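You operate a simulated robot arm through the tools that you are given. There is no shell and no other tool. Be economical: measure what you need, move in short steps, check, and stop when the job is done.

You run a simulated robot arm. Do the job below in one go: nothing can be reset, and whatever is moved stays where it is left.

## Task
Push the key in the jig up to its stop, clamp it and brush a strip of glue along it.
Fine: knob to HOLD; glue from the pot; brush back in the cup, lid back on; the bar stays up. A coat counts when it lies all over at full strength: go over it till it gets no stronger.

The check looks at the end state, three seconds after you hand in, the way a careful person would. Anything else that was tipped, shoved, dropped, spilled or broken makes it a failure. Lids that push on must go on centred and level and be pressed home; caps that screw on are set level and turned clockwise until they are tight.

## Robot
A 6-joint arm with a two-finger parallel gripper, fixed in place. Base frame: the origin is at the foot of the arm, x ahead of it, y to its left, z up; the work surface is at about z = 0.78. Readings come in m, rad, newtons and seconds.
With the tool pointing down near the work surface it reaches from about 0.26 to 0.68 m from the base axis. Its first joint turns from -1.152 to 1.152 rad. Payload 2.9 kg.
Tool frame: the origin (TCP) lies between the finger pads and is the grasp point; the fingertips stand 0.03 m ahead of it; z points along the fingers, y is the line along which they close. The gripper opens to 0.11 m. The fingers are 0.02 m wide and 0.01 m thick; the gripper's body (0.048 by 0.112 m) begins 0.055 m behind the TCP.
Orientation is that of the tool frame in the base frame, as [roll, pitch, yaw] about the fixed x, y, z axes, in that order (R = Rz(yaw) Ry(pitch) Rx(roll)). With the fingers straight down and closing along the base's y, the tool's x points along the base's -x, its y along +y and its z along -z.

## Interface
- The arm moves only by the tool send_rows. Its argument "deltas" is a list of rows, each a list of 7 numbers: the opening in per cent of the stroke, from 0 (shut) to 100 (fully open), then the shift along the tool's x, y, z in m, then the turn, a rotation vector about the tool's x, y, z in rad. In form: [[gripper, x, y, z, rx, ry, rz], ...]. A call has 1 to 8 rows; each row shifts and turns the commanded pose from where the row before left it, along the tool's axes as they then stand. Rows are played at 5 a second. More than 0.05 m and 0.15 rad between two rows, or a gripper value outside its range, and nothing of the call is played. Where a pose cannot be reached the arm comes as near as it can. A force on the tool above 40 N (or 10 N above the force at the start of the call, whichever is more), or a blocked arm, ends the call early, and 0.2 s more pass. The fingers move at their own pace (about 0.108 m/s each) and stop on an object; they squeeze with about 41 N. The grip force told is the motor's: it shows also when the fingers shut on nothing. Time passes only in rows, and 0.2 s behind the last, so rows that do not move let the fingers close. The reply holds the time, the measured pose of the TCP, the force on the tool along the base axes, the opening and the grip force, in the units named above and with some noise, with the torque about the TCP (base axes, N m) and any sound that the robot's microphone picked up.
- Cameras (640 x 400 px; columns grow to the right, rows downward): "scene" is fixed at [0.086, 0.4335, 1.3982]; the picture's right is [-0.72, -0.70, 0.00], its down [-0.29, 0.29, -0.91] and it looks along [0.64, -0.65, -0.41] (base axes); focal length 332 px, centre (320, 200). "wrist" rides on the gripper at [0.072, 0.017, -0.103] in the tool frame; the picture's right is [-0.23, 0.97, 0.00], its down [-0.76, -0.18, -0.62] and it looks along [-0.61, -0.14, 0.78] (tool axes); focal length 222 px, centre (320, 200). There is no depth. A picture from a camera that has moved, and an enlarged one, comes with that camera's place and axes in the base frame and with its lens.
- grab_frame(camera): a new picture of that camera. The clock stands still meanwhile.
- inspect(camera, box): a new picture of the part [left, top, right, bottom] of that camera's present view, enlarged. The clock stands still meanwhile.
- hand_in(): hands the job in; it is judged then, once.

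Work in short steps. Places have to be worked out from the pictures, the camera data and where the tool is seen: move nearer, look again, correct. Check each grasp and each placing, and mend what went wrong. You have 120 turns and 64 pictures in all, those below and enlarged ones among them. Open the gripper and draw the arm clear of the work before you hand the job in, unless the task says otherwise; then end with one line.

The tools are called after ">>>" by a JSON object that holds its "fn" and its "kwargs". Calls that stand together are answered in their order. send_rows: Moves the arm, as the interface text tells. Its arguments: {"type":"object","properties":{"deltas":{"type":"array"}},"required":["deltas"]} The other tools are called the same way: grab_frame (camera) takes a picture; inspect (camera, box) takes an enlarged picture of a part of a camera's view; hand_in () hands the job in.

At the start:

```text
clock: 0.0
eef_pos: [0.4166, 0.0119, 1.2214]
ee_rot: [-3.14, 0.001, -3.141]
ft_force: [0.1, 0.3, -0.2]
moment: [0.01, -0.01, 0.02]
opening: 0.11
grip_force: 0.1
```

scene: 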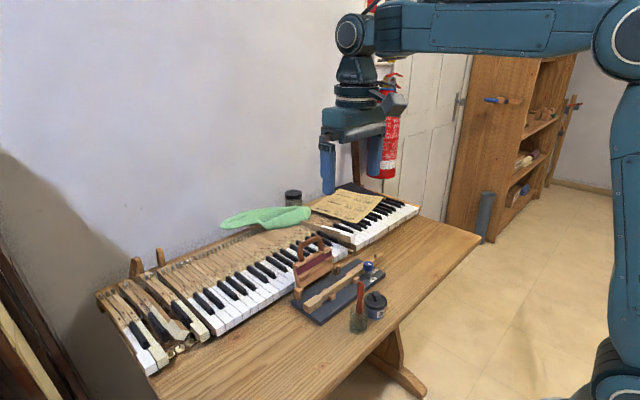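
wrist: 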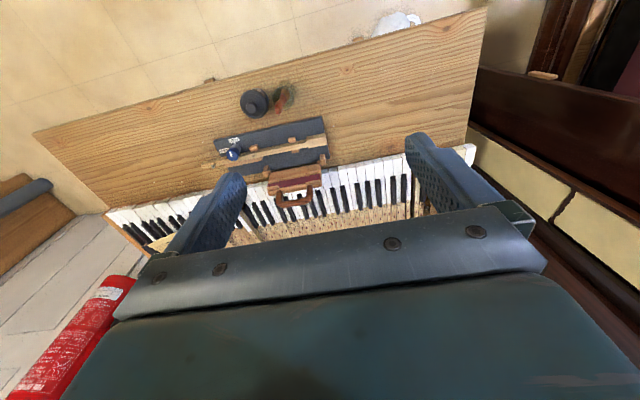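

The jig, pot and brush cup sit at the front of the bench. I enlarge both views to identify the parts.

>>> {"fn": "inspect", "kwargs": {"camera": "scene", "box": [270, 220, 430, 340]}}

>>> {"fn": "inspect", "kwargs": {"camera": "wrist", "box": [190, 70, 350, 220]}}

```text
3.33 times, centred on (350, 280) of scene
camera zoom: at [0.086, 0.4335, 1.3982], right [-0.72, -0.7, 0.0], down [-0.29, 0.29, -0.91], along [0.64, -0.65, -0.41], focal length 1105 px, centre (220, -67)
```

zoom: 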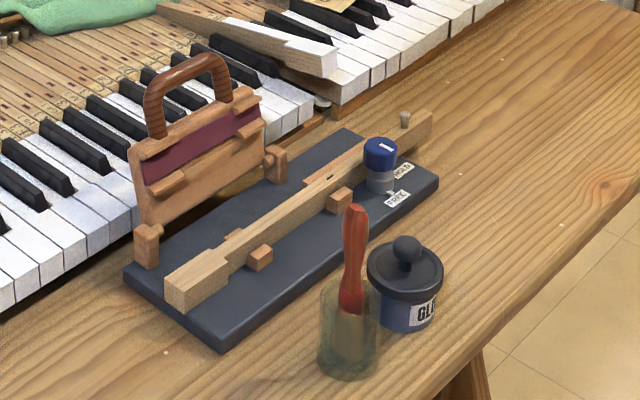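

```text
2.67 times, centred on (270, 145) of wrist
camera zoom: at [0.3436, 0.0289, 1.3242], right [0.23, 0.97, 0.0], down [0.76, -0.18, 0.62], along [0.61, -0.14, -0.78], focal length 592 px, centre (453, 347)
```

zoom: 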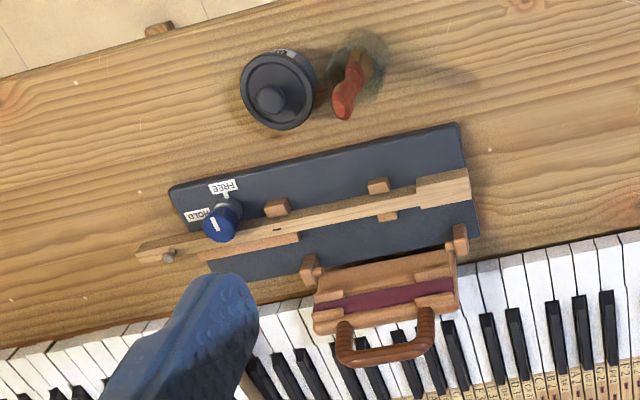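

I put the pot at about (0.445, -0.133), the cup at about (0.446, -0.07), and the jig plate at x 0.51–0.62, y -0.28–0. I'll lower the wrist camera for closer views of the jig.

>>> {"fn": "send_rows", "kwargs": {"deltas": [[100, 0.0033, -0.0215, 0.0367, 0, 0, 0], [100, 0.0033, -0.0215, 0.0367, 0, 0, 0], [100, 0.0033, -0.0215, 0.0367, 0, 0, 0], [100, 0.0033, -0.0215, 0.0367, 0, 0, 0], [100, 0.0033, -0.0215, 0.0367, 0, 0, 0], [100, 0.0033, -0.0215, 0.0367, 0, 0, 0], [100, 0, 0, 0, 0, 0, 0]]}}

>>> {"fn": "grab_frame", "kwargs": {"camera": "wrist"}}

```text
clock: 1.6
eef_pos: [0.3953, -0.1178, 0.9987]
ee_rot: [3.141, -0.001, 3.14]
ft_force: [0.0, 0.3, 0.0]
moment: [0.01, -0.01, 0.03]
opening: 0.1101
grip_force: 0.0
```

```text
59 pictures are left
camera wrist: at [0.3234, -0.101, 1.1033], right [0.23, 0.97, 0.0], down [0.76, -0.18, 0.62], along [0.61, -0.14, -0.78], focal length 222 px, centre (320, 200)
```

wrist: 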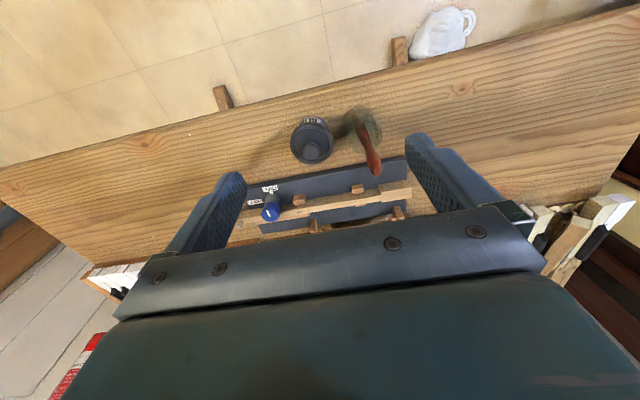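

The gripper body covers the far side, so I enlarge the middle part of this view.

>>> {"fn": "inspect", "kwargs": {"camera": "wrist", "box": [225, 90, 425, 240]}}

>>> {"fn": "inspect", "kwargs": {"camera": "scene", "box": [340, 245, 400, 285]}}

```text
2.67 times, centred on (325, 165) of wrist
camera zoom: at [0.3234, -0.101, 1.1033], right [0.23, 0.97, 0.0], down [0.76, -0.18, 0.62], along [0.61, -0.14, -0.78], focal length 592 px, centre (307, 293)
```

zoom: 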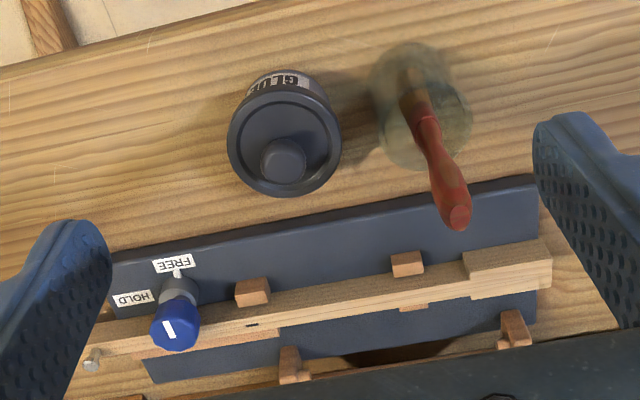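

```text
10.00 times, centred on (370, 265) of scene
camera zoom: at [0.086, 0.4335, 1.3982], right [-0.72, -0.7, 0.0], down [-0.29, 0.29, -0.91], along [0.64, -0.65, -0.41], focal length 3316 px, centre (-180, -450)
```

zoom: 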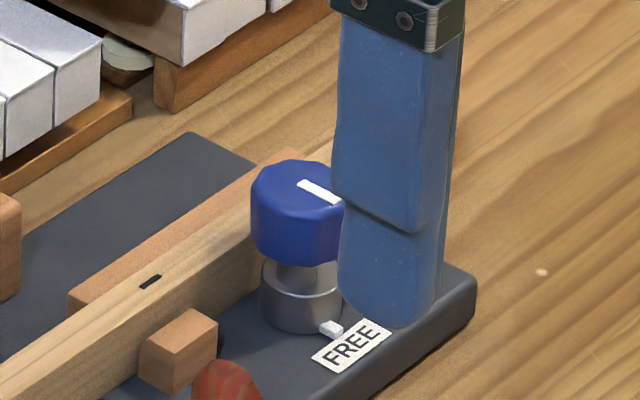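

The knob's pointer is at FREE, with HOLD on its -y side. The key's stop isn't clear yet, so I'll turn the wrist camera to look at the tail end from the -y side.

>>> {"fn": "send_rows", "kwargs": {"deltas": [[100, 0, 0, -0.01, 0, 0, -0.1428], [100, 0, 0, -0.01, 0, 0, -0.1428], [100, 0, 0, -0.01, 0, 0, -0.1428], [100, 0, 0, 0, 0, 0, -0.1428], [100, 0, 0, 0, 0, 0, -0.1428], [100, 0, 0, 0, 0, 0, -0.1428], [100, 0, 0, 0, 0, 0, -0.1428], [100, 0, 0, 0, 0, 0, -0.1428]]}}

>>> {"fn": "send_rows", "kwargs": {"deltas": [[100, 0, 0, 0, 0, 0, -0.1428], [100, 0, 0, 0, 0, 0, -0.1428], [100, 0, 0, 0, 0, 0, -0.1428], [100, 0.045, -0.04, 0, 0, 0, 0], [100, 0.045, -0.04, 0, 0, 0, 0], [100, 0.045, -0.04, 0, 0, 0, 0], [100, 0.045, -0.035, 0, 0, 0, 0], [100, 0, 0, 0, 0, 0, 0]]}}

>>> {"fn": "grab_frame", "kwargs": {"camera": "wrist"}}

```text
clock: 3.4
eef_pos: [0.397, -0.1171, 1.0306]
ee_rot: [3.141, -0.001, -1.996]
ft_force: [-0.8, 0.7, -0.7]
moment: [0.01, -0.01, 0.0]
opening: 0.11
grip_force: 0.2
```

```text
refused: row 4 steps farther than a row can; nothing moved
```

```text
56 pictures are left
camera wrist: at [0.3509, -0.1761, 1.1341], right [-0.79, 0.61, 0.0], down [0.48, 0.62, 0.62], along [0.38, 0.49, -0.78], focal length 222 px, centre (320, 200)
```

wrist: 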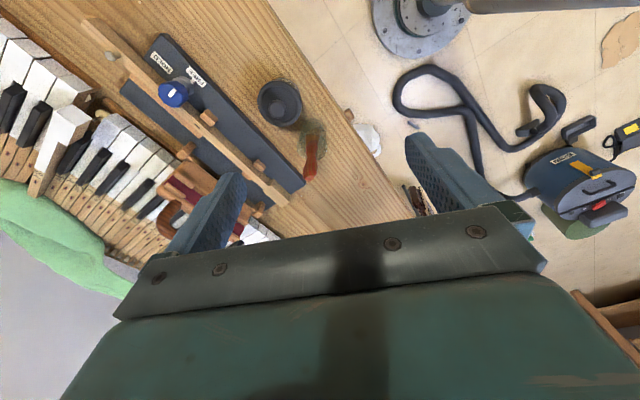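

That is a good viewpoint of the whole key. The last move was refused for too long a step; I'll finish with smaller ones after an enlargement.

>>> {"fn": "inspect", "kwargs": {"camera": "wrist", "box": [70, 10, 230, 140]}}

>>> {"fn": "inspect", "kwargs": {"camera": "wrist", "box": [150, 60, 330, 240]}}

```text
3.08 times, centred on (150, 75) of wrist
camera zoom: at [0.3509, -0.1761, 1.1341], right [-0.79, 0.61, 0.0], down [0.48, 0.62, 0.62], along [0.38, 0.49, -0.78], focal length 684 px, centre (843, 585)
```

zoom: 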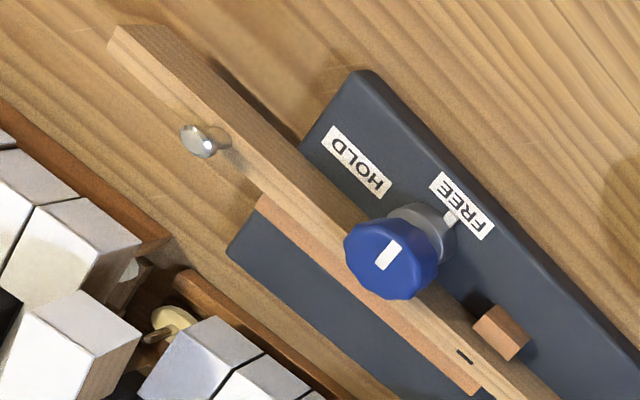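

```text
2.22 times, centred on (240, 150) of wrist
camera zoom: at [0.3509, -0.1761, 1.1341], right [-0.79, 0.61, 0.0], down [0.48, 0.62, 0.62], along [0.38, 0.49, -0.78], focal length 494 px, centre (498, 311)
```

zoom: 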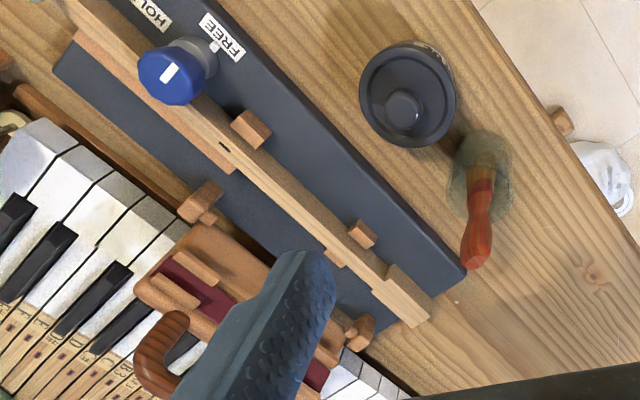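

The key has a wide head at the +y end whose shoulder faces a small block pair, with a gap; that is probably the stop. I'll return to the standard yaw and view the jig from steeply above.

>>> {"fn": "send_rows", "kwargs": {"deltas": [[100, 0, 0, 0, 0, 0, 0.1428], [100, 0, 0, 0, 0, 0, 0.1428], [100, 0, 0, 0, 0, 0, 0.1428], [100, 0, 0, 0, 0, 0, 0.1428], [100, 0, 0, 0, 0, 0, 0.1428], [100, 0, 0, 0, 0, 0, 0.1428], [100, 0, 0, 0, 0, 0, 0.1428], [100, 0, 0, 0, 0, 0, 0.1428]]}}

>>> {"fn": "send_rows", "kwargs": {"deltas": [[100, -0.045, 0, -0.01, 0, 0, 0], [100, -0.045, 0, -0.01, 0, 0, 0], [100, -0.045, 0, 0, 0, 0, 0], [100, 0, 0, 0, 0, 0, 0]]}}

>>> {"fn": "grab_frame", "kwargs": {"camera": "wrist"}}

```text
clock: 5.2
eef_pos: [0.3955, -0.1177, 1.0299]
ee_rot: [3.141, 0.001, 3.138]
ft_force: [0.1, 0.5, 0.2]
moment: [-0.01, -0.04, 0.0]
opening: 0.1101
grip_force: 0.1
```

```text
clock: 6.2
eef_pos: [0.5313, -0.1188, 1.0489]
ee_rot: [-3.141, 0.0, -3.142]
ft_force: [0.2, -0.4, -0.3]
moment: [0.01, -0.01, 0.0]
opening: 0.1099
grip_force: 0.1
```

```text
53 pictures are left
camera wrist: at [0.4597, -0.1009, 1.1541], right [0.23, 0.97, 0.0], down [0.76, -0.18, 0.62], along [0.61, -0.14, -0.78], focal length 222 px, centre (320, 200)
```

wrist: 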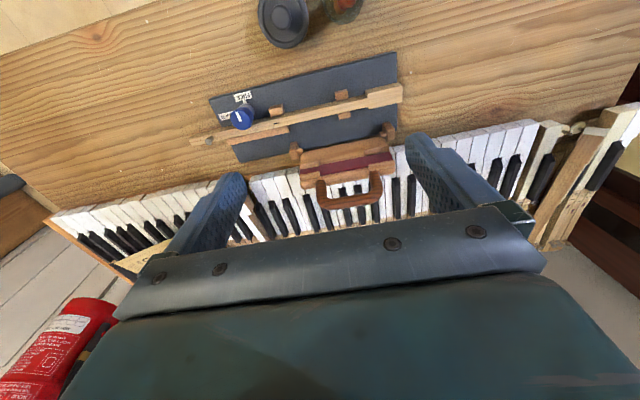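

Unobstructed now. I enlarge the key's two halves.

>>> {"fn": "inspect", "kwargs": {"camera": "wrist", "box": [290, 70, 410, 160]}}

>>> {"fn": "inspect", "kwargs": {"camera": "wrist", "box": [185, 80, 305, 170]}}

```text
4.44 times, centred on (350, 115) of wrist
camera zoom: at [0.4597, -0.1009, 1.1541], right [0.23, 0.97, 0.0], down [0.76, -0.18, 0.62], along [0.61, -0.14, -0.78], focal length 987 px, centre (187, 578)
```

zoom: 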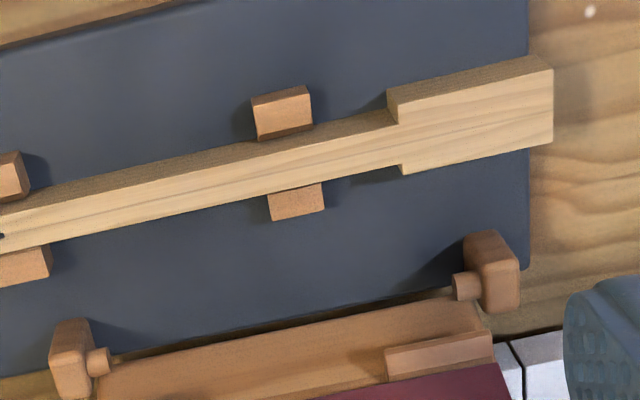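

```text
4.44 times, centred on (245, 125) of wrist
camera zoom: at [0.4597, -0.1009, 1.1541], right [0.23, 0.97, 0.0], down [0.76, -0.18, 0.62], along [0.61, -0.14, -0.78], focal length 987 px, centre (653, 533)
```

zoom: 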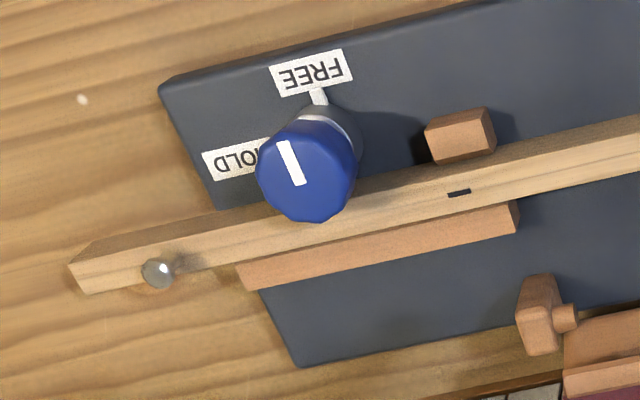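

The key top is at z≈0.82, centred on x≈0.561. Its head end is at y≈-0.006, and the shoulders are about 25 mm short of the block pair. I'll close the fingers and go to the +y side of the head.

>>> {"fn": "send_rows", "kwargs": {"deltas": [[0, -0.0077, 0.0385, 0.025, 0, 0, 0], [0, -0.0077, 0.0385, 0.025, 0, 0, 0], [0, -0.0077, 0.0385, 0.025, 0, 0, 0], [0, -0.0077, 0.0385, 0.025, 0, 0, 0], [0, 0, 0, 0.04, 0, 0, 0], [0, 0, 0, 0.04, 0, 0, 0], [0, 0, 0, 0.025, 0, 0, 0], [0, 0, 0, 0, 0, 0, 0]]}}

>>> {"fn": "inspect", "kwargs": {"camera": "scene", "box": [250, 190, 410, 310]}}

>>> {"fn": "grab_frame", "kwargs": {"camera": "wrist"}}

```text
clock: 8.0
eef_pos: [0.5613, 0.0353, 0.8442]
ee_rot: [-3.141, -0.001, -3.141]
ft_force: [-0.1, -0.1, 0.3]
moment: [0.01, -0.01, -0.02]
opening: 0.0
grip_force: 38.3
```

```text
3.33 times, centred on (330, 250) of scene
camera zoom: at [0.086, 0.4335, 1.3982], right [-0.72, -0.7, 0.0], down [-0.29, 0.29, -0.91], along [0.64, -0.65, -0.41], focal length 1105 px, centre (287, 33)
```

zoom: 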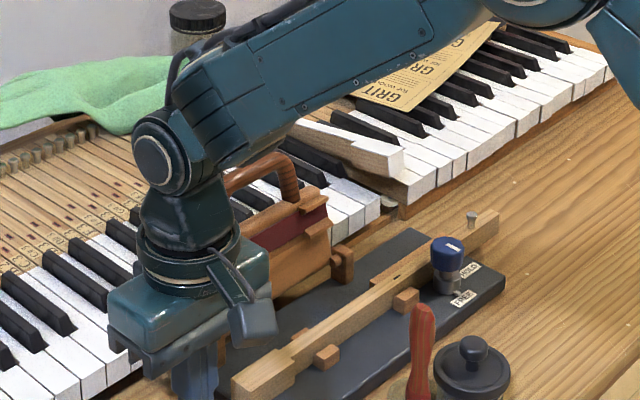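

```text
49 pictures are left
camera wrist: at [0.4896, 0.053, 0.9484], right [0.23, 0.97, 0.0], down [0.76, -0.18, 0.62], along [0.61, -0.14, -0.78], focal length 222 px, centre (320, 200)
```

wrist: 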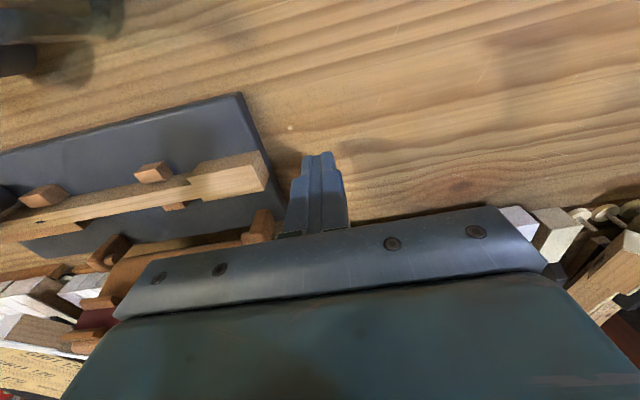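

The fingers line up with the head end. I'll lower about 5 mm and push gently toward -y, to just short of the expected stop.

>>> {"fn": "send_rows", "kwargs": {"deltas": [[0, 0, 0, 0.005, 0, 0, 0], [0, 0, -0.012, 0, 0, 0, 0], [0, 0, -0.012, 0, 0, 0, 0], [0, 0, -0.006, 0, 0, 0, 0], [0, 0, -0.006, 0, 0, 0, 0], [0, 0, -0.006, 0, 0, 0, 0], [0, 0, -0.004, 0, 0, 0, 0], [0, 0, 0, 0, 0, 0, 0]]}}

>>> {"fn": "grab_frame", "kwargs": {"camera": "wrist"}}

```text
clock: 9.8
eef_pos: [0.5625, -0.0109, 0.8384]
ee_rot: [-3.141, -0.001, -3.14]
ft_force: [0.1, 0.8, -0.4]
moment: [-0.01, -0.01, -0.01]
opening: 0.0
grip_force: 38.3
```

```text
48 pictures are left
camera wrist: at [0.4894, 0.008, 0.9438], right [0.23, 0.97, 0.0], down [0.76, -0.18, 0.62], along [0.61, -0.14, -0.78], focal length 222 px, centre (320, 200)
```

wrist: 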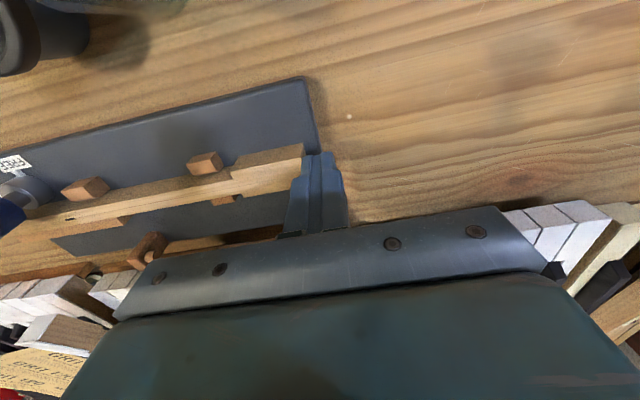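

The key moves with about 1 N. A gap of about 6 mm is left, so I push on in small steps and watch for the force to rise.

>>> {"fn": "send_rows", "kwargs": {"deltas": [[0, 0, -0.002, 0, 0, 0, 0], [0, 0, -0.002, 0, 0, 0, 0], [0, 0, -0.001, 0, 0, 0, 0], [0, 0, 0, 0, 0, 0, 0]]}}

>>> {"fn": "send_rows", "kwargs": {"deltas": [[0, 0, -0.001, 0, 0, 0, 0], [0, 0, -0.001, 0, 0, 0, 0], [0, 0, 0, 0, 0, 0, 0]]}}

>>> {"fn": "inspect", "kwargs": {"camera": "wrist", "box": [160, 120, 340, 240]}}

```text
clock: 10.8
eef_pos: [0.5613, -0.0147, 0.8399]
ee_rot: [-3.14, 0.001, -3.141]
ft_force: [0.2, -0.2, -0.6]
moment: [0.0, -0.03, 0.01]
opening: 0.0001
grip_force: 38.0
```

```text
clock: 11.6
eef_pos: [0.5615, -0.0168, 0.8395]
ee_rot: [3.141, 0.0, -3.14]
ft_force: [0.6, 0.1, 0.4]
moment: [0.02, -0.02, 0.01]
opening: 0.0
grip_force: 37.4
```

```text
3.33 times, centred on (250, 180) of wrist
camera zoom: at [0.4896, 0.0009, 0.9442], right [0.23, 0.97, 0.0], down [0.76, -0.18, 0.62], along [0.61, -0.14, -0.78], focal length 740 px, centre (553, 267)
```

zoom: 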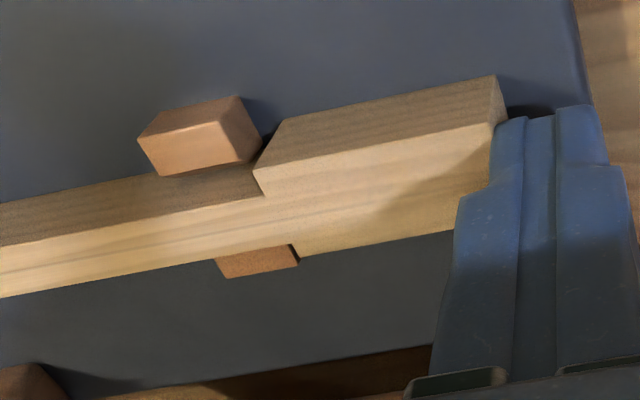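

The gap is now a few millimetres. I continue in 1 mm steps.

>>> {"fn": "send_rows", "kwargs": {"deltas": [[0, 0, -0.001, 0, 0, 0, 0], [0, 0, -0.001, 0, 0, 0, 0], [0, 0, 0, 0, 0, 0, 0]]}}

>>> {"fn": "send_rows", "kwargs": {"deltas": [[0, 0, -0.001, 0, 0, 0, 0], [0, 0, -0.001, 0, 0, 0, 0], [0, 0, 0, 0, 0, 0, 0]]}}

>>> {"fn": "inspect", "kwargs": {"camera": "wrist", "box": [160, 120, 340, 240]}}

```text
clock: 12.4
eef_pos: [0.5616, -0.0192, 0.8391]
ee_rot: [-3.141, 0.001, -3.141]
ft_force: [-0.3, 0.3, 0.2]
moment: [-0.02, -0.02, 0.01]
opening: 0.0001
grip_force: 37.7
```

```text
clock: 13.2
eef_pos: [0.5625, -0.0207, 0.8399]
ee_rot: [3.141, 0.001, -3.141]
ft_force: [0.4, -0.7, -0.8]
moment: [0.01, 0.0, 0.02]
opening: 0.0001
grip_force: 37.4
```

```text
3.33 times, centred on (250, 180) of wrist
camera zoom: at [0.4896, -0.0033, 0.9439], right [0.23, 0.97, 0.0], down [0.76, -0.18, 0.62], along [0.61, -0.14, -0.78], focal length 740 px, centre (553, 267)
```

zoom: 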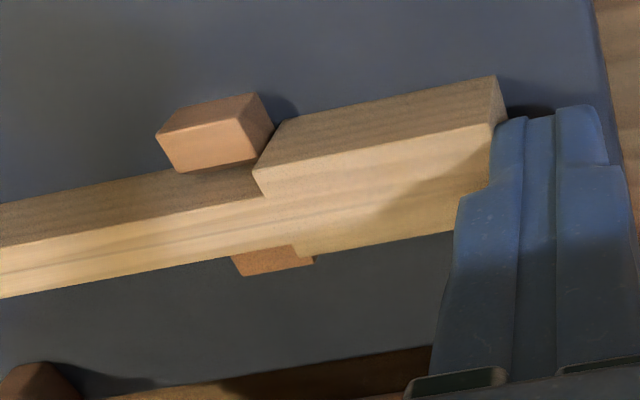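

About 2 mm remain; continuing.

>>> {"fn": "send_rows", "kwargs": {"deltas": [[0, 0, -0.001, 0, 0, 0, 0], [0, 0, -0.001, 0, 0, 0, 0], [0, 0, 0, 0, 0, 0, 0]]}}

>>> {"fn": "send_rows", "kwargs": {"deltas": [[0, 0, -0.001, 0, 0, 0, 0], [0, 0, 0, 0, 0, 0, 0]]}}

>>> {"fn": "send_rows", "kwargs": {"deltas": [[0, 0, -0.001, 0, 0, 0, 0], [0, 0, 0, 0, 0, 0, 0]]}}

>>> {"fn": "inspect", "kwargs": {"camera": "wrist", "box": [160, 120, 340, 240]}}

```text
clock: 14.0
eef_pos: [0.5614, -0.022, 0.8393]
ee_rot: [-3.14, 0.0, 3.141]
ft_force: [1.0, -0.3, 0.2]
moment: [0.0, -0.03, -0.03]
opening: 0.0003
grip_force: 38.4
```

```text
clock: 14.6
eef_pos: [0.5621, -0.023, 0.8398]
ee_rot: [3.141, 0.0, -3.14]
ft_force: [0.3, 2.1, 0.7]
moment: [0.06, 0.0, -0.01]
opening: 0.0
grip_force: 37.6
```

```text
clock: 15.2
eef_pos: [0.5612, -0.024, 0.8404]
ee_rot: [3.14, 0.0, -3.14]
ft_force: [0.9, 7.8, 0.7]
moment: [0.18, -0.01, -0.02]
opening: 0.0
grip_force: 37.6
```

```text
3.33 times, centred on (250, 180) of wrist
camera zoom: at [0.4894, -0.0065, 0.9441], right [0.23, 0.97, 0.0], down [0.76, -0.18, 0.62], along [0.61, -0.14, -0.78], focal length 740 px, centre (553, 267)
```

zoom: 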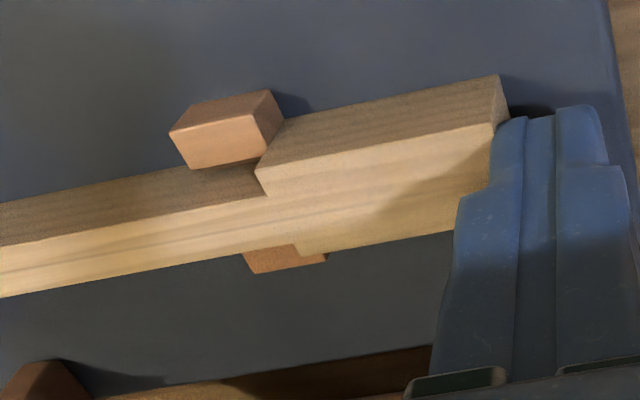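

The force rose to 7.8 N and the shoulders touch both blocks, so the key is at its stop. I back off, rise, and move toward the knob for a closer look.

>>> {"fn": "send_rows", "kwargs": {"deltas": [[0, 0, 0.005, 0, 0, 0, 0], [0, 0, 0.01, 0, 0, 0, 0], [0, 0, 0, -0.045, 0, 0, 0], [0, 0, 0, -0.045, 0, 0, 0], [0, 0, -0.02, -0.04, 0, 0, 0], [0, 0, -0.049, 0, 0, 0, 0], [0, 0, -0.049, 0, 0, 0, 0], [0, 0, -0.049, 0, 0, 0, 0]]}}

>>> {"fn": "send_rows", "kwargs": {"deltas": [[100, 0.015, -0.04, 0, 0, 0, 0], [100, 0, 0, 0.025, 0, 0, 0], [100, 0, 0, 0, 0, 0, 0]]}}

>>> {"fn": "grab_frame", "kwargs": {"camera": "wrist"}}

>>> {"fn": "inspect", "kwargs": {"camera": "scene", "box": [340, 230, 420, 290]}}

```text
clock: 17.0
eef_pos: [0.561, -0.1758, 0.9694]
ee_rot: [3.141, 0.0, -3.14]
ft_force: [0.6, -0.2, 0.7]
moment: [-0.02, 0.01, 0.01]
opening: 0.0
grip_force: 37.3
```

```text
clock: 17.8
eef_pos: [0.5454, -0.2162, 0.9449]
ee_rot: [-3.141, 0.001, 3.141]
ft_force: [-0.1, -0.3, -0.8]
moment: [-0.02, 0.01, -0.03]
opening: 0.1101
grip_force: 0.1
```

```text
44 pictures are left
camera wrist: at [0.4736, -0.1993, 1.0492], right [0.23, 0.97, 0.0], down [0.76, -0.18, 0.62], along [0.61, -0.14, -0.78], focal length 222 px, centre (320, 200)
```

wrist: 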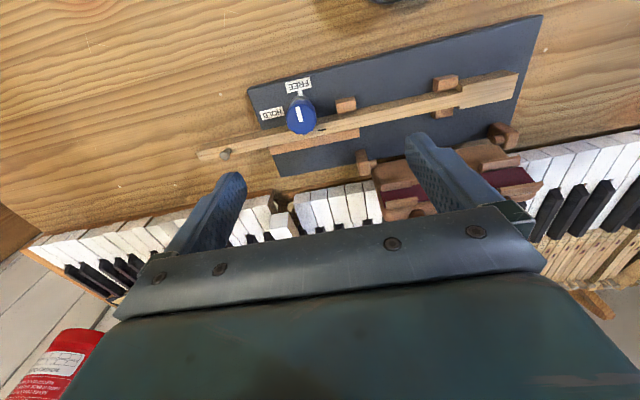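

```text
6.67 times, centred on (380, 260) of scene
camera zoom: at [0.086, 0.4335, 1.3982], right [-0.72, -0.7, 0.0], down [-0.29, 0.29, -0.91], along [0.64, -0.65, -0.41], focal length 2211 px, centre (-80, -200)
```

zoom: 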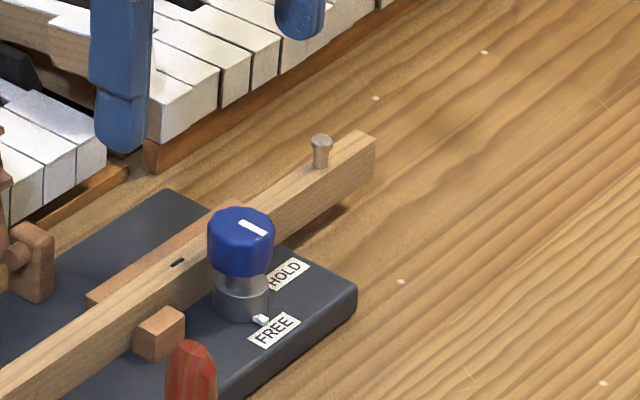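

The knob cap is at about (0.539, -0.2315), z 0.824–0.842, and HOLD is a quarter turn counter-clockwise from above. I'll straddle the cap with the tips just above the key top.

>>> {"fn": "send_rows", "kwargs": {"deltas": [[60, 0.0064, -0.0153, 0.03, 0, 0, 0], [60, 0, 0, 0.03, 0, 0, 0], [60, 0, 0, 0.02, 0, 0, 0], [60, 0, 0, 0.008, 0, 0, 0], [60, 0, 0, 0, 0, 0, 0]]}}

>>> {"fn": "inspect", "kwargs": {"camera": "wrist", "box": [200, 60, 440, 220]}}

>>> {"fn": "inspect", "kwargs": {"camera": "scene", "box": [340, 230, 420, 290]}}

```text
clock: 19.0
eef_pos: [0.5397, -0.2317, 0.8568]
ee_rot: [-3.142, 0.0, -3.14]
ft_force: [-0.1, 0.2, -0.5]
moment: [0.01, -0.04, -0.03]
opening: 0.066
grip_force: 0.1
```

```text
2.50 times, centred on (320, 140) of wrist
camera zoom: at [0.4681, -0.2143, 0.961], right [0.23, 0.97, 0.0], down [0.76, -0.18, 0.62], along [0.61, -0.14, -0.78], focal length 555 px, centre (320, 350)
```

zoom: 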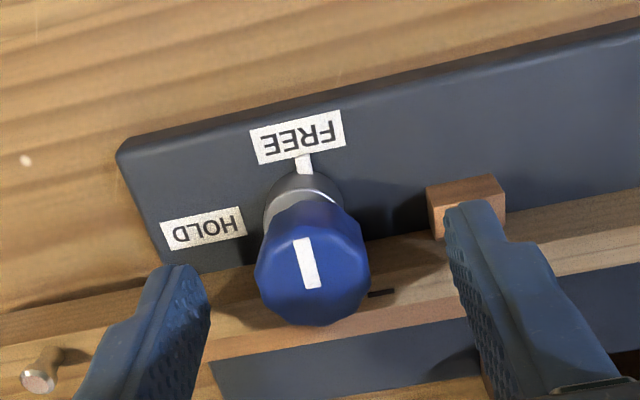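

```text
6.67 times, centred on (380, 260) of scene
camera zoom: at [0.086, 0.4335, 1.3982], right [-0.72, -0.7, 0.0], down [-0.29, 0.29, -0.91], along [0.64, -0.65, -0.41], focal length 2211 px, centre (-80, -200)
```

zoom: 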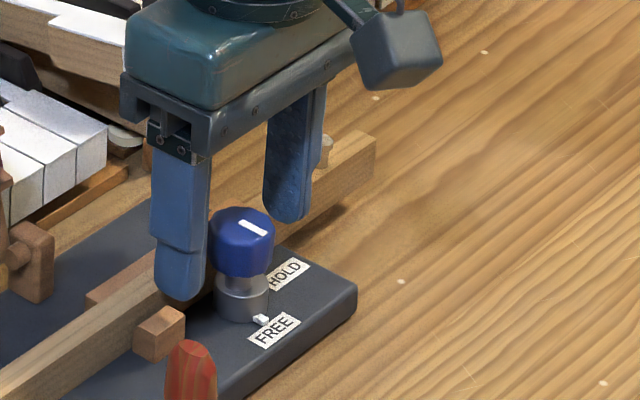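

The fingers straddle the cap nicely. I shift slightly and close on it.

>>> {"fn": "send_rows", "kwargs": {"deltas": [[60, 0.002, -0.001, 0, 0, 0, 0], [10, 0, 0, 0, 0, 0, 0], [10, 0, 0, 0, 0, 0, 0], [10, 0, 0, 0, 0, 0, 0]]}}

```text
clock: 20.0
eef_pos: [0.5378, -0.2335, 0.8563]
ee_rot: [-3.142, 0.0, -3.141]
ft_force: [0.0, -0.4, -0.4]
moment: [0.01, -0.1, 0.02]
opening: 0.0282
grip_force: 41.4
```

The cap is gripped (28 mm). I start turning it counter-clockwise, seen from above.

>>> {"fn": "send_rows", "kwargs": {"deltas": [[10, 0, 0, 0, 0, 0, -0.12], [10, 0, 0, 0, 0, 0, -0.12], [10, 0, 0, 0, 0, 0, -0.12], [10, 0, 0, 0, 0, 0, 0]]}}

>>> {"fn": "inspect", "kwargs": {"camera": "wrist", "box": [200, 60, 440, 220]}}

```text
clock: 21.0
eef_pos: [0.538, -0.232, 0.8576]
ee_rot: [-3.141, 0.001, -2.779]
ft_force: [-2.9, 3.8, 4.3]
moment: [0.02, 0.26, 0.01]
opening: 0.0275
grip_force: 41.0
```

```text
2.50 times, centred on (320, 140) of wrist
camera zoom: at [0.465, -0.2419, 0.9612], right [-0.13, 0.99, 0.0], down [0.78, 0.1, 0.62], along [0.62, 0.08, -0.78], focal length 555 px, centre (320, 350)
```

zoom: 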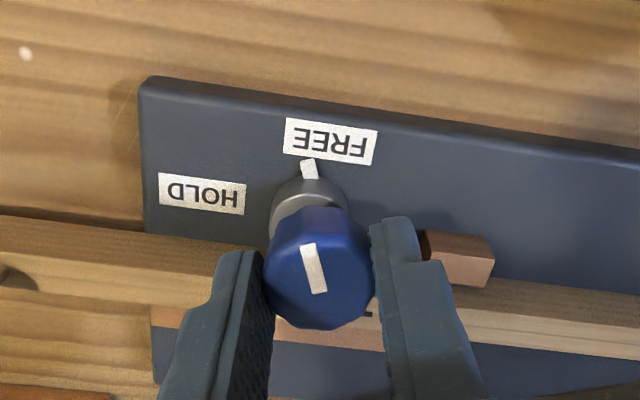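

The pointer follows toward HOLD with small forces. I keep turning.

>>> {"fn": "send_rows", "kwargs": {"deltas": [[10, 0, 0, 0, 0, 0, -0.12], [10, 0, 0, 0, 0, 0, -0.12], [10, 0, 0, 0, 0, 0, -0.12], [10, 0, 0, 0, 0, 0, -0.12], [10, 0, 0, 0, 0, 0, -0.12], [10, 0, 0, 0, 0, 0, -0.12], [10, 0, 0, 0, 0, 0, 0]]}}

>>> {"fn": "inspect", "kwargs": {"camera": "wrist", "box": [200, 60, 440, 220]}}

```text
clock: 22.6
eef_pos: [0.5385, -0.2321, 0.8572]
ee_rot: [3.14, 0.0, -2.058]
ft_force: [-9.7, 13.7, 8.4]
moment: [0.19, 0.15, -0.02]
opening: 0.028
grip_force: 41.0
```

```text
2.50 times, centred on (320, 140) of wrist
camera zoom: at [0.4896, -0.2877, 0.9611], right [-0.75, 0.66, 0.0], down [0.51, 0.59, 0.62], along [0.41, 0.47, -0.78], focal length 555 px, centre (320, 350)
```

zoom: 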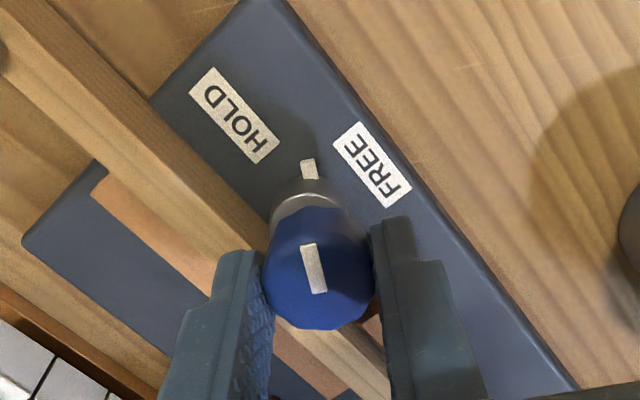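

The pointer is over halfway. The side load comes from a slight axis offset, so I relieve it by about 1 mm and continue.

>>> {"fn": "send_rows", "kwargs": {"deltas": [[10, -0.0005, 0.0009, -0.0005, 0, 0, 0], [10, 0, 0, 0, 0, 0, -0.1], [10, 0, 0, 0, 0, 0, -0.1], [10, 0, 0, 0, 0, 0, -0.1], [10, 0, 0, 0, 0, 0, -0.1], [10, 0, 0, 0, 0, 0, 0]]}}

>>> {"fn": "inspect", "kwargs": {"camera": "wrist", "box": [200, 60, 440, 220]}}

```text
clock: 24.0
eef_pos: [0.5375, -0.2319, 0.8565]
ee_rot: [3.141, 0.001, -1.66]
ft_force: [-4.0, 8.6, 0.1]
moment: [0.06, 0.1, 0.04]
opening: 0.028
grip_force: 41.5
```

```text
2.50 times, centred on (320, 140) of wrist
camera zoom: at [0.5148, -0.3021, 0.9612], right [-0.95, 0.31, 0.0], down [0.25, 0.74, 0.62], along [0.19, 0.59, -0.78], focal length 555 px, centre (320, 350)
```

zoom: 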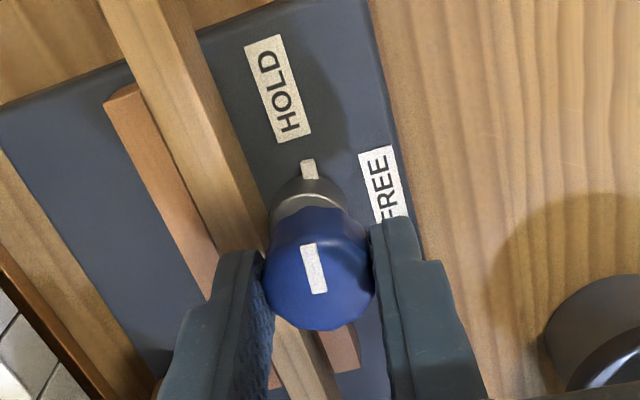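

Nearly on HOLD; a last few degrees, watching for a stop.

>>> {"fn": "send_rows", "kwargs": {"deltas": [[10, 0, 0.0005, 0, 0, 0, -0.05], [10, 0, 0, 0, 0, 0, -0.05], [10, 0, 0, 0, 0, 0, 0]]}}

>>> {"fn": "send_rows", "kwargs": {"deltas": [[10, 0, 0, 0, 0, 0, -0.04], [10, 0, 0, 0, 0, 0, -0.03], [10, 0, 0, 0, 0, 0, 0]]}}

>>> {"fn": "inspect", "kwargs": {"camera": "wrist", "box": [200, 60, 440, 220]}}

```text
clock: 24.8
eef_pos: [0.5382, -0.2322, 0.857]
ee_rot: [-3.141, 0.002, -1.559]
ft_force: [0.4, 4.5, -0.4]
moment: [0.04, 0.0, -0.35]
opening: 0.0277
grip_force: 41.1
```

```text
clock: 25.6
eef_pos: [0.5372, -0.233, 0.8572]
ee_rot: [3.14, 0.0, -1.493]
ft_force: [2.0, -2.1, -0.7]
moment: [-0.29, -0.08, -0.34]
opening: 0.0279
grip_force: 40.9
```

```text
2.50 times, centred on (320, 140) of wrist
camera zoom: at [0.5266, -0.3056, 0.9613], right [-0.99, 0.15, 0.0], down [0.12, 0.77, 0.62], along [0.09, 0.62, -0.78], focal length 555 px, centre (320, 350)
```

zoom: 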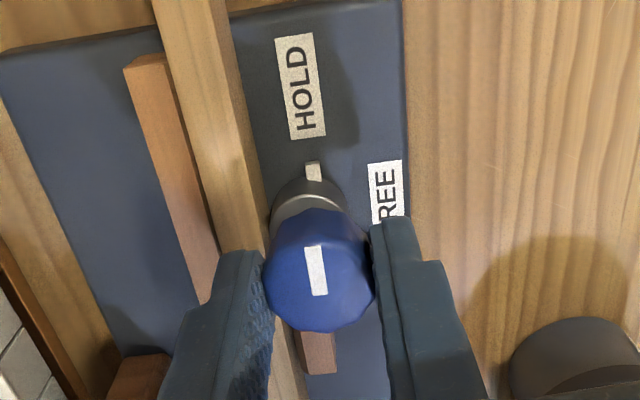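

Torque of -0.35 N·m shows the knob is against its end stop at HOLD. I release it, rise, and turn the wrist back.

>>> {"fn": "send_rows", "kwargs": {"deltas": [[60, 0, 0, 0, 0, 0, 0], [60, 0, 0, 0, 0, 0, 0], [60, 0, 0, -0.03, 0, 0, 0], [60, 0, 0, -0.04, 0, 0, 0], [60, 0, 0, -0.04, 0, 0, 0.14], [60, 0, 0, 0, 0, 0, 0.14], [60, 0, 0, 0, 0, 0, 0.14], [60, 0, 0, 0, 0, 0, 0.14]]}}

>>> {"fn": "send_rows", "kwargs": {"deltas": [[60, 0, 0, 0, 0, 0, 0.14], [60, 0, 0, 0, 0, 0, 0.14], [60, 0, 0, 0, 0, 0, 0.14], [60, 0, 0, 0, 0, 0, 0.14], [60, 0, 0, 0, 0, 0, 0.14], [60, 0, 0, 0, 0, 0, 0.14], [60, 0, 0, 0, 0, 0, 0.14], [60, 0, 0, 0, 0, 0, 0.108]]}}

```text
clock: 27.4
eef_pos: [0.538, -0.2323, 0.9687]
ee_rot: [-3.14, 0.002, -2.054]
ft_force: [0.8, 1.0, -0.3]
moment: [0.0, -0.01, 0.0]
opening: 0.0659
grip_force: 0.1
```

```text
clock: 29.2
eef_pos: [0.5375, -0.232, 0.9673]
ee_rot: [-3.141, 0.001, -3.141]
ft_force: [0.8, 0.0, -0.4]
moment: [0.01, -0.02, 0.0]
opening: 0.066
grip_force: 0.0
```

Yaw is back to standard. Now I go above the pot for a look at its lid, and check the knob in the scene view.

>>> {"fn": "send_rows", "kwargs": {"deltas": [[60, 0.03, 0.033, 0, 0, 0, 0], [60, 0.03, 0.033, 0, 0, 0, 0], [60, 0.0325, 0.033, 0, 0, 0, 0], [60, 0, 0, 0, 0, 0, 0]]}}

>>> {"fn": "inspect", "kwargs": {"camera": "wrist", "box": [220, 40, 460, 200]}}

>>> {"fn": "inspect", "kwargs": {"camera": "scene", "box": [330, 240, 420, 340]}}

```text
clock: 30.2
eef_pos: [0.444, -0.1329, 0.9677]
ee_rot: [-3.142, 0.0, -3.139]
ft_force: [0.0, -0.3, 0.2]
moment: [0.0, 0.03, 0.01]
opening: 0.0663
grip_force: 0.1
```

```text
2.50 times, centred on (340, 120) of wrist
camera zoom: at [0.3715, -0.1155, 1.0715], right [0.22, 0.97, 0.0], down [0.76, -0.18, 0.62], along [0.61, -0.14, -0.78], focal length 555 px, centre (270, 400)
```

zoom: 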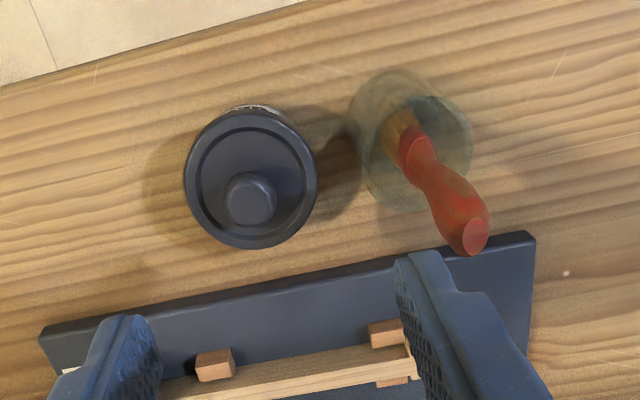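

```text
4.00 times, centred on (375, 290) of scene
camera zoom: at [0.086, 0.4335, 1.3982], right [-0.72, -0.7, 0.0], down [-0.29, 0.29, -0.91], along [0.64, -0.65, -0.41], focal length 1326 px, centre (100, -160)
```

zoom: 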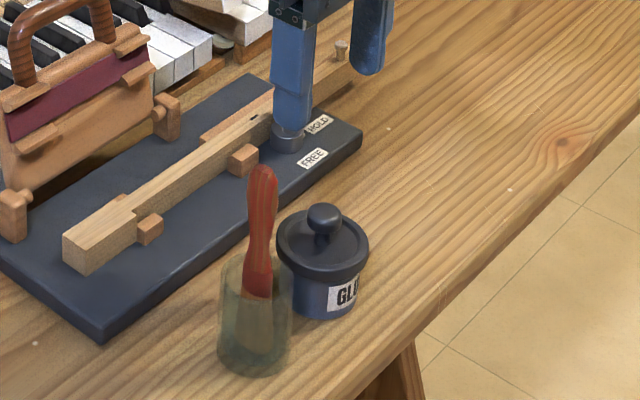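

The lid's ball handle is at about (0.447, -0.139), z≈0.84, above a disc at about 0.82. The brush handle stands close on the +y side up to z 0.915, so I turn the gripper 90° to keep its long body clear.

>>> {"fn": "send_rows", "kwargs": {"deltas": [[50, 0, 0, 0, 0, 0, -0.1428], [50, 0, 0, 0, 0, 0, -0.1428], [50, 0, 0, 0, 0, 0, -0.1428], [50, 0, 0, 0, 0, 0, -0.1428], [50, 0, 0, 0, 0, 0, -0.1428], [50, 0, 0, 0, 0, 0, -0.1428], [50, 0, 0, 0, 0, 0, -0.1428], [50, 0, 0, 0, 0, 0, -0.1428]]}}

>>> {"fn": "send_rows", "kwargs": {"deltas": [[50, 0, 0, 0, 0, 0, -0.1428], [50, 0, 0, 0, 0, 0, -0.1428], [50, 0, 0, 0, 0, 0, -0.143], [50, 0.006, -0.003, 0.03, 0, 0, 0], [50, 0, 0, 0.03, 0, 0, 0], [50, 0, 0, 0, 0, 0, 0]]}}

>>> {"fn": "inspect", "kwargs": {"camera": "wrist", "box": [200, 50, 440, 210]}}

>>> {"fn": "inspect", "kwargs": {"camera": "scene", "box": [330, 240, 420, 340]}}

```text
clock: 32.0
eef_pos: [0.4443, -0.1343, 0.9676]
ee_rot: [3.141, -0.001, -1.996]
ft_force: [0.5, 0.3, -0.1]
moment: [-0.02, -0.02, 0.0]
opening: 0.0549
grip_force: 0.1
```

```text
clock: 33.4
eef_pos: [0.4469, -0.141, 0.9076]
ee_rot: [3.141, -0.002, -1.565]
ft_force: [0.6, 0.4, 0.6]
moment: [-0.01, -0.01, -0.02]
opening: 0.0551
grip_force: 0.1
```

```text
2.50 times, centred on (320, 130) of wrist
camera zoom: at [0.4307, -0.2121, 1.012], right [-0.97, 0.22, 0.0], down [0.18, 0.76, 0.62], along [0.14, 0.61, -0.78], focal length 555 px, centre (320, 375)
```

zoom: 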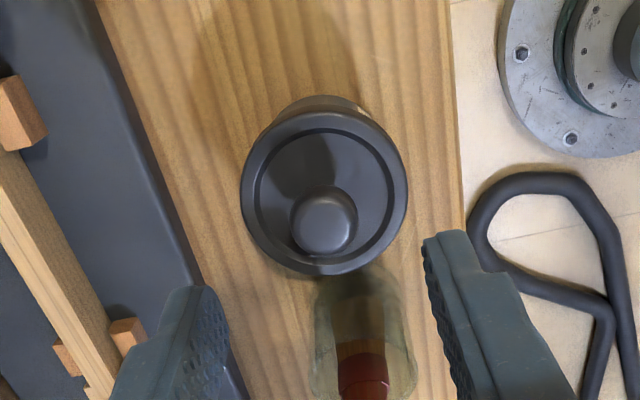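

```text
4.00 times, centred on (375, 290) of scene
camera zoom: at [0.086, 0.4335, 1.3982], right [-0.72, -0.7, 0.0], down [-0.29, 0.29, -0.91], along [0.64, -0.65, -0.41], focal length 1326 px, centre (100, -160)
```

zoom: 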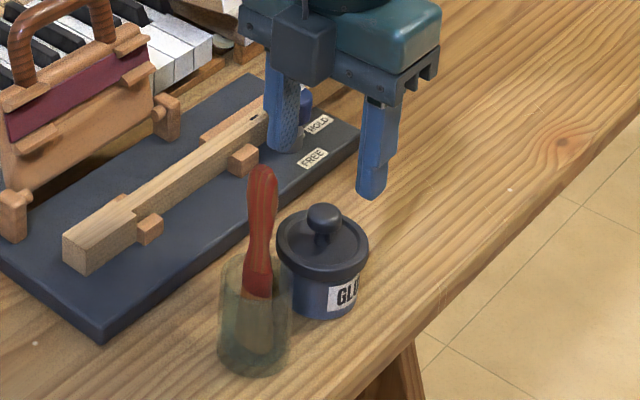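

The ball centre now reads (0.4455, -0.1405), matching my TCP. I descend to z≈0.856 and close.

>>> {"fn": "send_rows", "kwargs": {"deltas": [[40, 0, 0.001, 0.025, 0, 0, 0], [40, 0, 0, 0.02, 0, 0, 0], [40, 0, 0, 0.006, 0, 0, 0], [5, 0, 0, 0, 0, 0, 0], [5, 0, 0, 0, 0, 0, 0], [5, 0, 0, 0, 0, 0, 0]]}}

>>> {"fn": "inspect", "kwargs": {"camera": "wrist", "box": [200, 50, 440, 210]}}

```text
clock: 34.8
eef_pos: [0.4472, -0.1402, 0.8569]
ee_rot: [3.14, 0.001, -1.567]
ft_force: [0.2, -0.4, -0.7]
moment: [-0.01, -0.02, -0.01]
opening: 0.0163
grip_force: 41.3
heard: snap
```

```text
2.50 times, centred on (320, 130) of wrist
camera zoom: at [0.43, -0.2117, 0.961], right [-0.97, 0.22, 0.0], down [0.18, 0.76, 0.62], along [0.14, 0.61, -0.78], focal length 555 px, centre (320, 375)
```

zoom: 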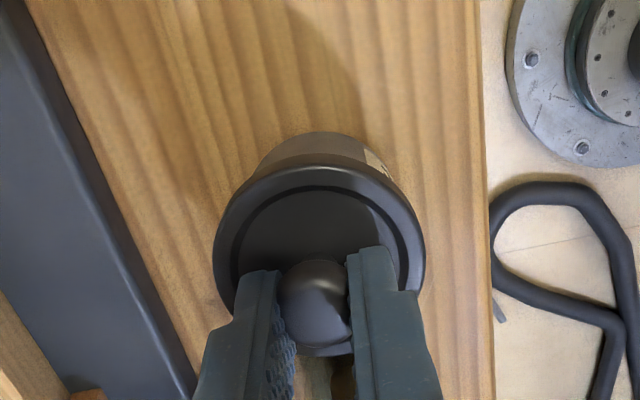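

The grasp holds (16 mm), and a snap suggests the push-on lid came loose. I lift gently.

>>> {"fn": "send_rows", "kwargs": {"deltas": [[5, 0, 0, -0.005, 0, 0, 0], [5, 0, 0, -0.01, 0, 0, 0], [5, 0, 0, -0.015, 0, 0, 0], [5, 0, 0, 0, 0, 0, 0]]}}

>>> {"fn": "inspect", "kwargs": {"camera": "scene", "box": [330, 240, 420, 340]}}

```text
clock: 35.8
eef_pos: [0.4465, -0.1403, 0.886]
ee_rot: [3.141, 0.0, -1.567]
ft_force: [0.6, 0.3, 0.7]
moment: [0.01, 0.02, -0.02]
opening: 0.0167
grip_force: 40.6
```

```text
4.00 times, centred on (375, 290) of scene
camera zoom: at [0.086, 0.4335, 1.3982], right [-0.72, -0.7, 0.0], down [-0.29, 0.29, -0.91], along [0.64, -0.65, -0.41], focal length 1326 px, centre (100, -160)
```

zoom: 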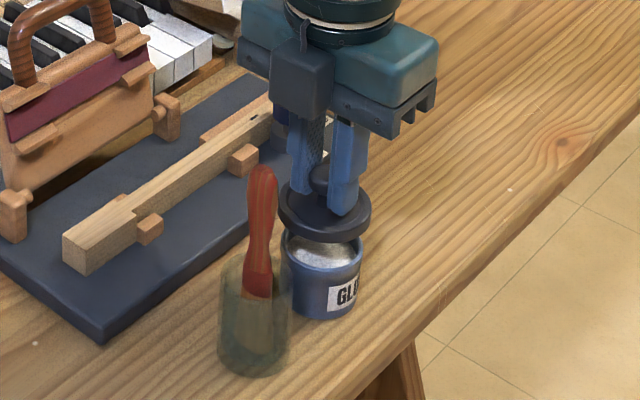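

The lid is off and the pot stands still. I carry the lid to a free spot at y≈-0.23 and lower it with force checks.

>>> {"fn": "send_rows", "kwargs": {"deltas": [[5, 0, 0, -0.02, 0, 0, 0], [5, 0.03, 0, 0, 0, 0, 0], [5, 0.03, 0, 0, 0, 0, 0], [5, 0.03, 0, 0, 0, 0, 0], [5, 0, 0, 0.03, 0, 0, 0], [5, 0, 0, 0.03, 0, 0, 0], [5, 0, 0, 0, 0, 0, 0]]}}

>>> {"fn": "inspect", "kwargs": {"camera": "scene", "box": [350, 230, 440, 330]}}

```text
clock: 37.4
eef_pos: [0.447, -0.2294, 0.8453]
ee_rot: [3.141, 0.0, -1.566]
ft_force: [-0.2, 0.2, 0.6]
moment: [-0.03, 0.0, -0.02]
opening: 0.0178
grip_force: 41.0
```

```text
4.00 times, centred on (395, 280) of scene
camera zoom: at [0.086, 0.4335, 1.3982], right [-0.72, -0.7, 0.0], down [-0.29, 0.29, -0.91], along [0.64, -0.65, -0.41], focal length 1326 px, centre (20, -120)
```

zoom: 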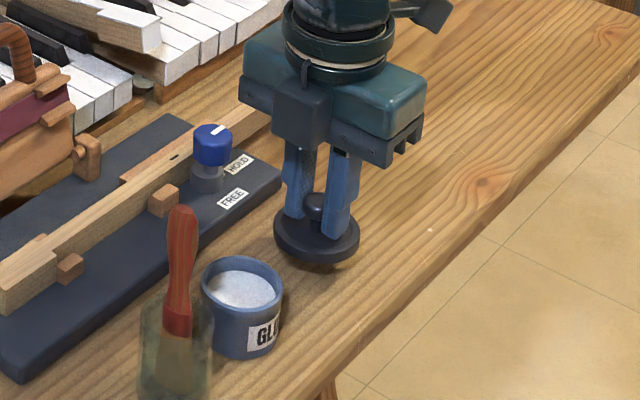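

The ball is creeping slightly in the fingers, so I set the lid down now in small steps.

>>> {"fn": "send_rows", "kwargs": {"deltas": [[5, 0, 0, 0.005, 0, 0, 0], [5, 0, 0, 0.004, 0, 0, 0], [5, 0, 0, 0.002, 0, 0, 0], [5, 0, 0, 0, 0, 0, 0]]}}

>>> {"fn": "inspect", "kwargs": {"camera": "scene", "box": [380, 240, 440, 310]}}

```text
clock: 38.4
eef_pos: [0.4474, -0.2286, 0.8335]
ee_rot: [-3.141, 0.0, -1.567]
ft_force: [-0.2, -0.5, -0.9]
moment: [0.07, -0.02, -0.02]
opening: 0.0178
grip_force: 40.8
```

```text
5.71 times, centred on (410, 275) of scene
camera zoom: at [0.086, 0.4335, 1.3982], right [-0.72, -0.7, 0.0], down [-0.29, 0.29, -0.91], along [0.64, -0.65, -0.41], focal length 1895 px, centre (-194, -229)
```

zoom: 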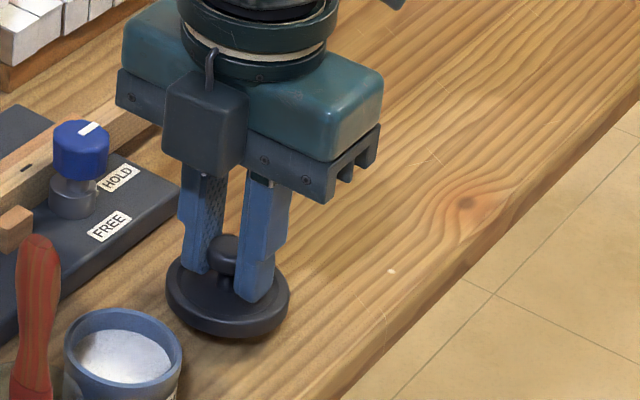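

Not clearly touching yet; continue by 1–2 mm.

>>> {"fn": "send_rows", "kwargs": {"deltas": [[5, 0, 0, 0.0015, 0, 0, 0], [5, 0, 0, 0.001, 0, 0, 0], [5, 0, 0, 0, 0, 0, 0]]}}

>>> {"fn": "send_rows", "kwargs": {"deltas": [[5, 0, 0, 0.0015, 0, 0, 0], [5, 0, 0, 0, 0, 0, 0]]}}

```text
clock: 39.2
eef_pos: [0.4473, -0.2302, 0.8319]
ee_rot: [-3.139, -0.002, -1.568]
ft_force: [0.7, -0.2, -0.8]
moment: [-0.02, 0.0, 0.0]
opening: 0.0181
grip_force: 40.9
```

```text
clock: 39.8
eef_pos: [0.4456, -0.2291, 0.8312]
ee_rot: [-3.141, 0.0, -1.568]
ft_force: [0.5, 0.3, -0.3]
moment: [-0.02, 0.01, 0.01]
opening: 0.0181
grip_force: 41.6
```

Still no contact force; another 3 mm in steps.

>>> {"fn": "send_rows", "kwargs": {"deltas": [[5, 0, 0, 0.0015, 0, 0, 0], [5, 0, 0, 0, 0, 0, 0]]}}

>>> {"fn": "send_rows", "kwargs": {"deltas": [[5, 0, 0, 0.0015, 0, 0, 0], [5, 0, 0, 0, 0, 0, 0]]}}

>>> {"fn": "inspect", "kwargs": {"camera": "wrist", "box": [200, 50, 440, 210]}}

```text
clock: 40.4
eef_pos: [0.448, -0.2295, 0.8298]
ee_rot: [3.141, 0.0, -1.568]
ft_force: [-0.5, -0.7, 0.4]
moment: [0.05, -0.01, 0.01]
opening: 0.0181
grip_force: 40.3
```

```text
clock: 41.0
eef_pos: [0.4468, -0.2292, 0.8283]
ee_rot: [-3.142, -0.001, -1.569]
ft_force: [0.4, -0.2, 0.0]
moment: [-0.03, 0.04, 0.01]
opening: 0.0178
grip_force: 40.7
```

```text
2.50 times, centred on (320, 130) of wrist
camera zoom: at [0.4304, -0.3013, 0.9325], right [-0.97, 0.22, 0.0], down [0.18, 0.76, 0.62], along [0.14, 0.61, -0.78], focal length 555 px, centre (320, 375)
```

zoom: 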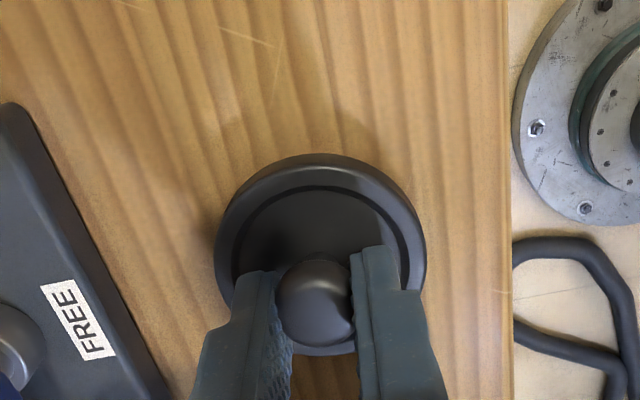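

The lid is very near the bench. Continue in 1 mm steps until force shows.

>>> {"fn": "send_rows", "kwargs": {"deltas": [[5, 0, 0, 0.001, 0, 0, 0], [5, 0, 0, 0.001, 0, 0, 0], [5, 0, 0, 0, 0, 0, 0]]}}

>>> {"fn": "send_rows", "kwargs": {"deltas": [[5, 0, 0, 0.001, 0, 0, 0], [5, 0, 0, 0.001, 0, 0, 0], [5, 0, 0, 0, 0, 0, 0]]}}

```text
clock: 41.8
eef_pos: [0.4474, -0.2292, 0.8257]
ee_rot: [3.141, -0.001, -1.568]
ft_force: [0.3, -0.3, 1.1]
moment: [0.0, -0.03, 0.0]
opening: 0.0181
grip_force: 41.5
```

```text
clock: 42.6
eef_pos: [0.447, -0.2297, 0.8242]
ee_rot: [-3.14, -0.001, -1.567]
ft_force: [1.1, 0.3, -0.2]
moment: [0.01, -0.01, 0.01]
opening: 0.0179
grip_force: 40.4
```

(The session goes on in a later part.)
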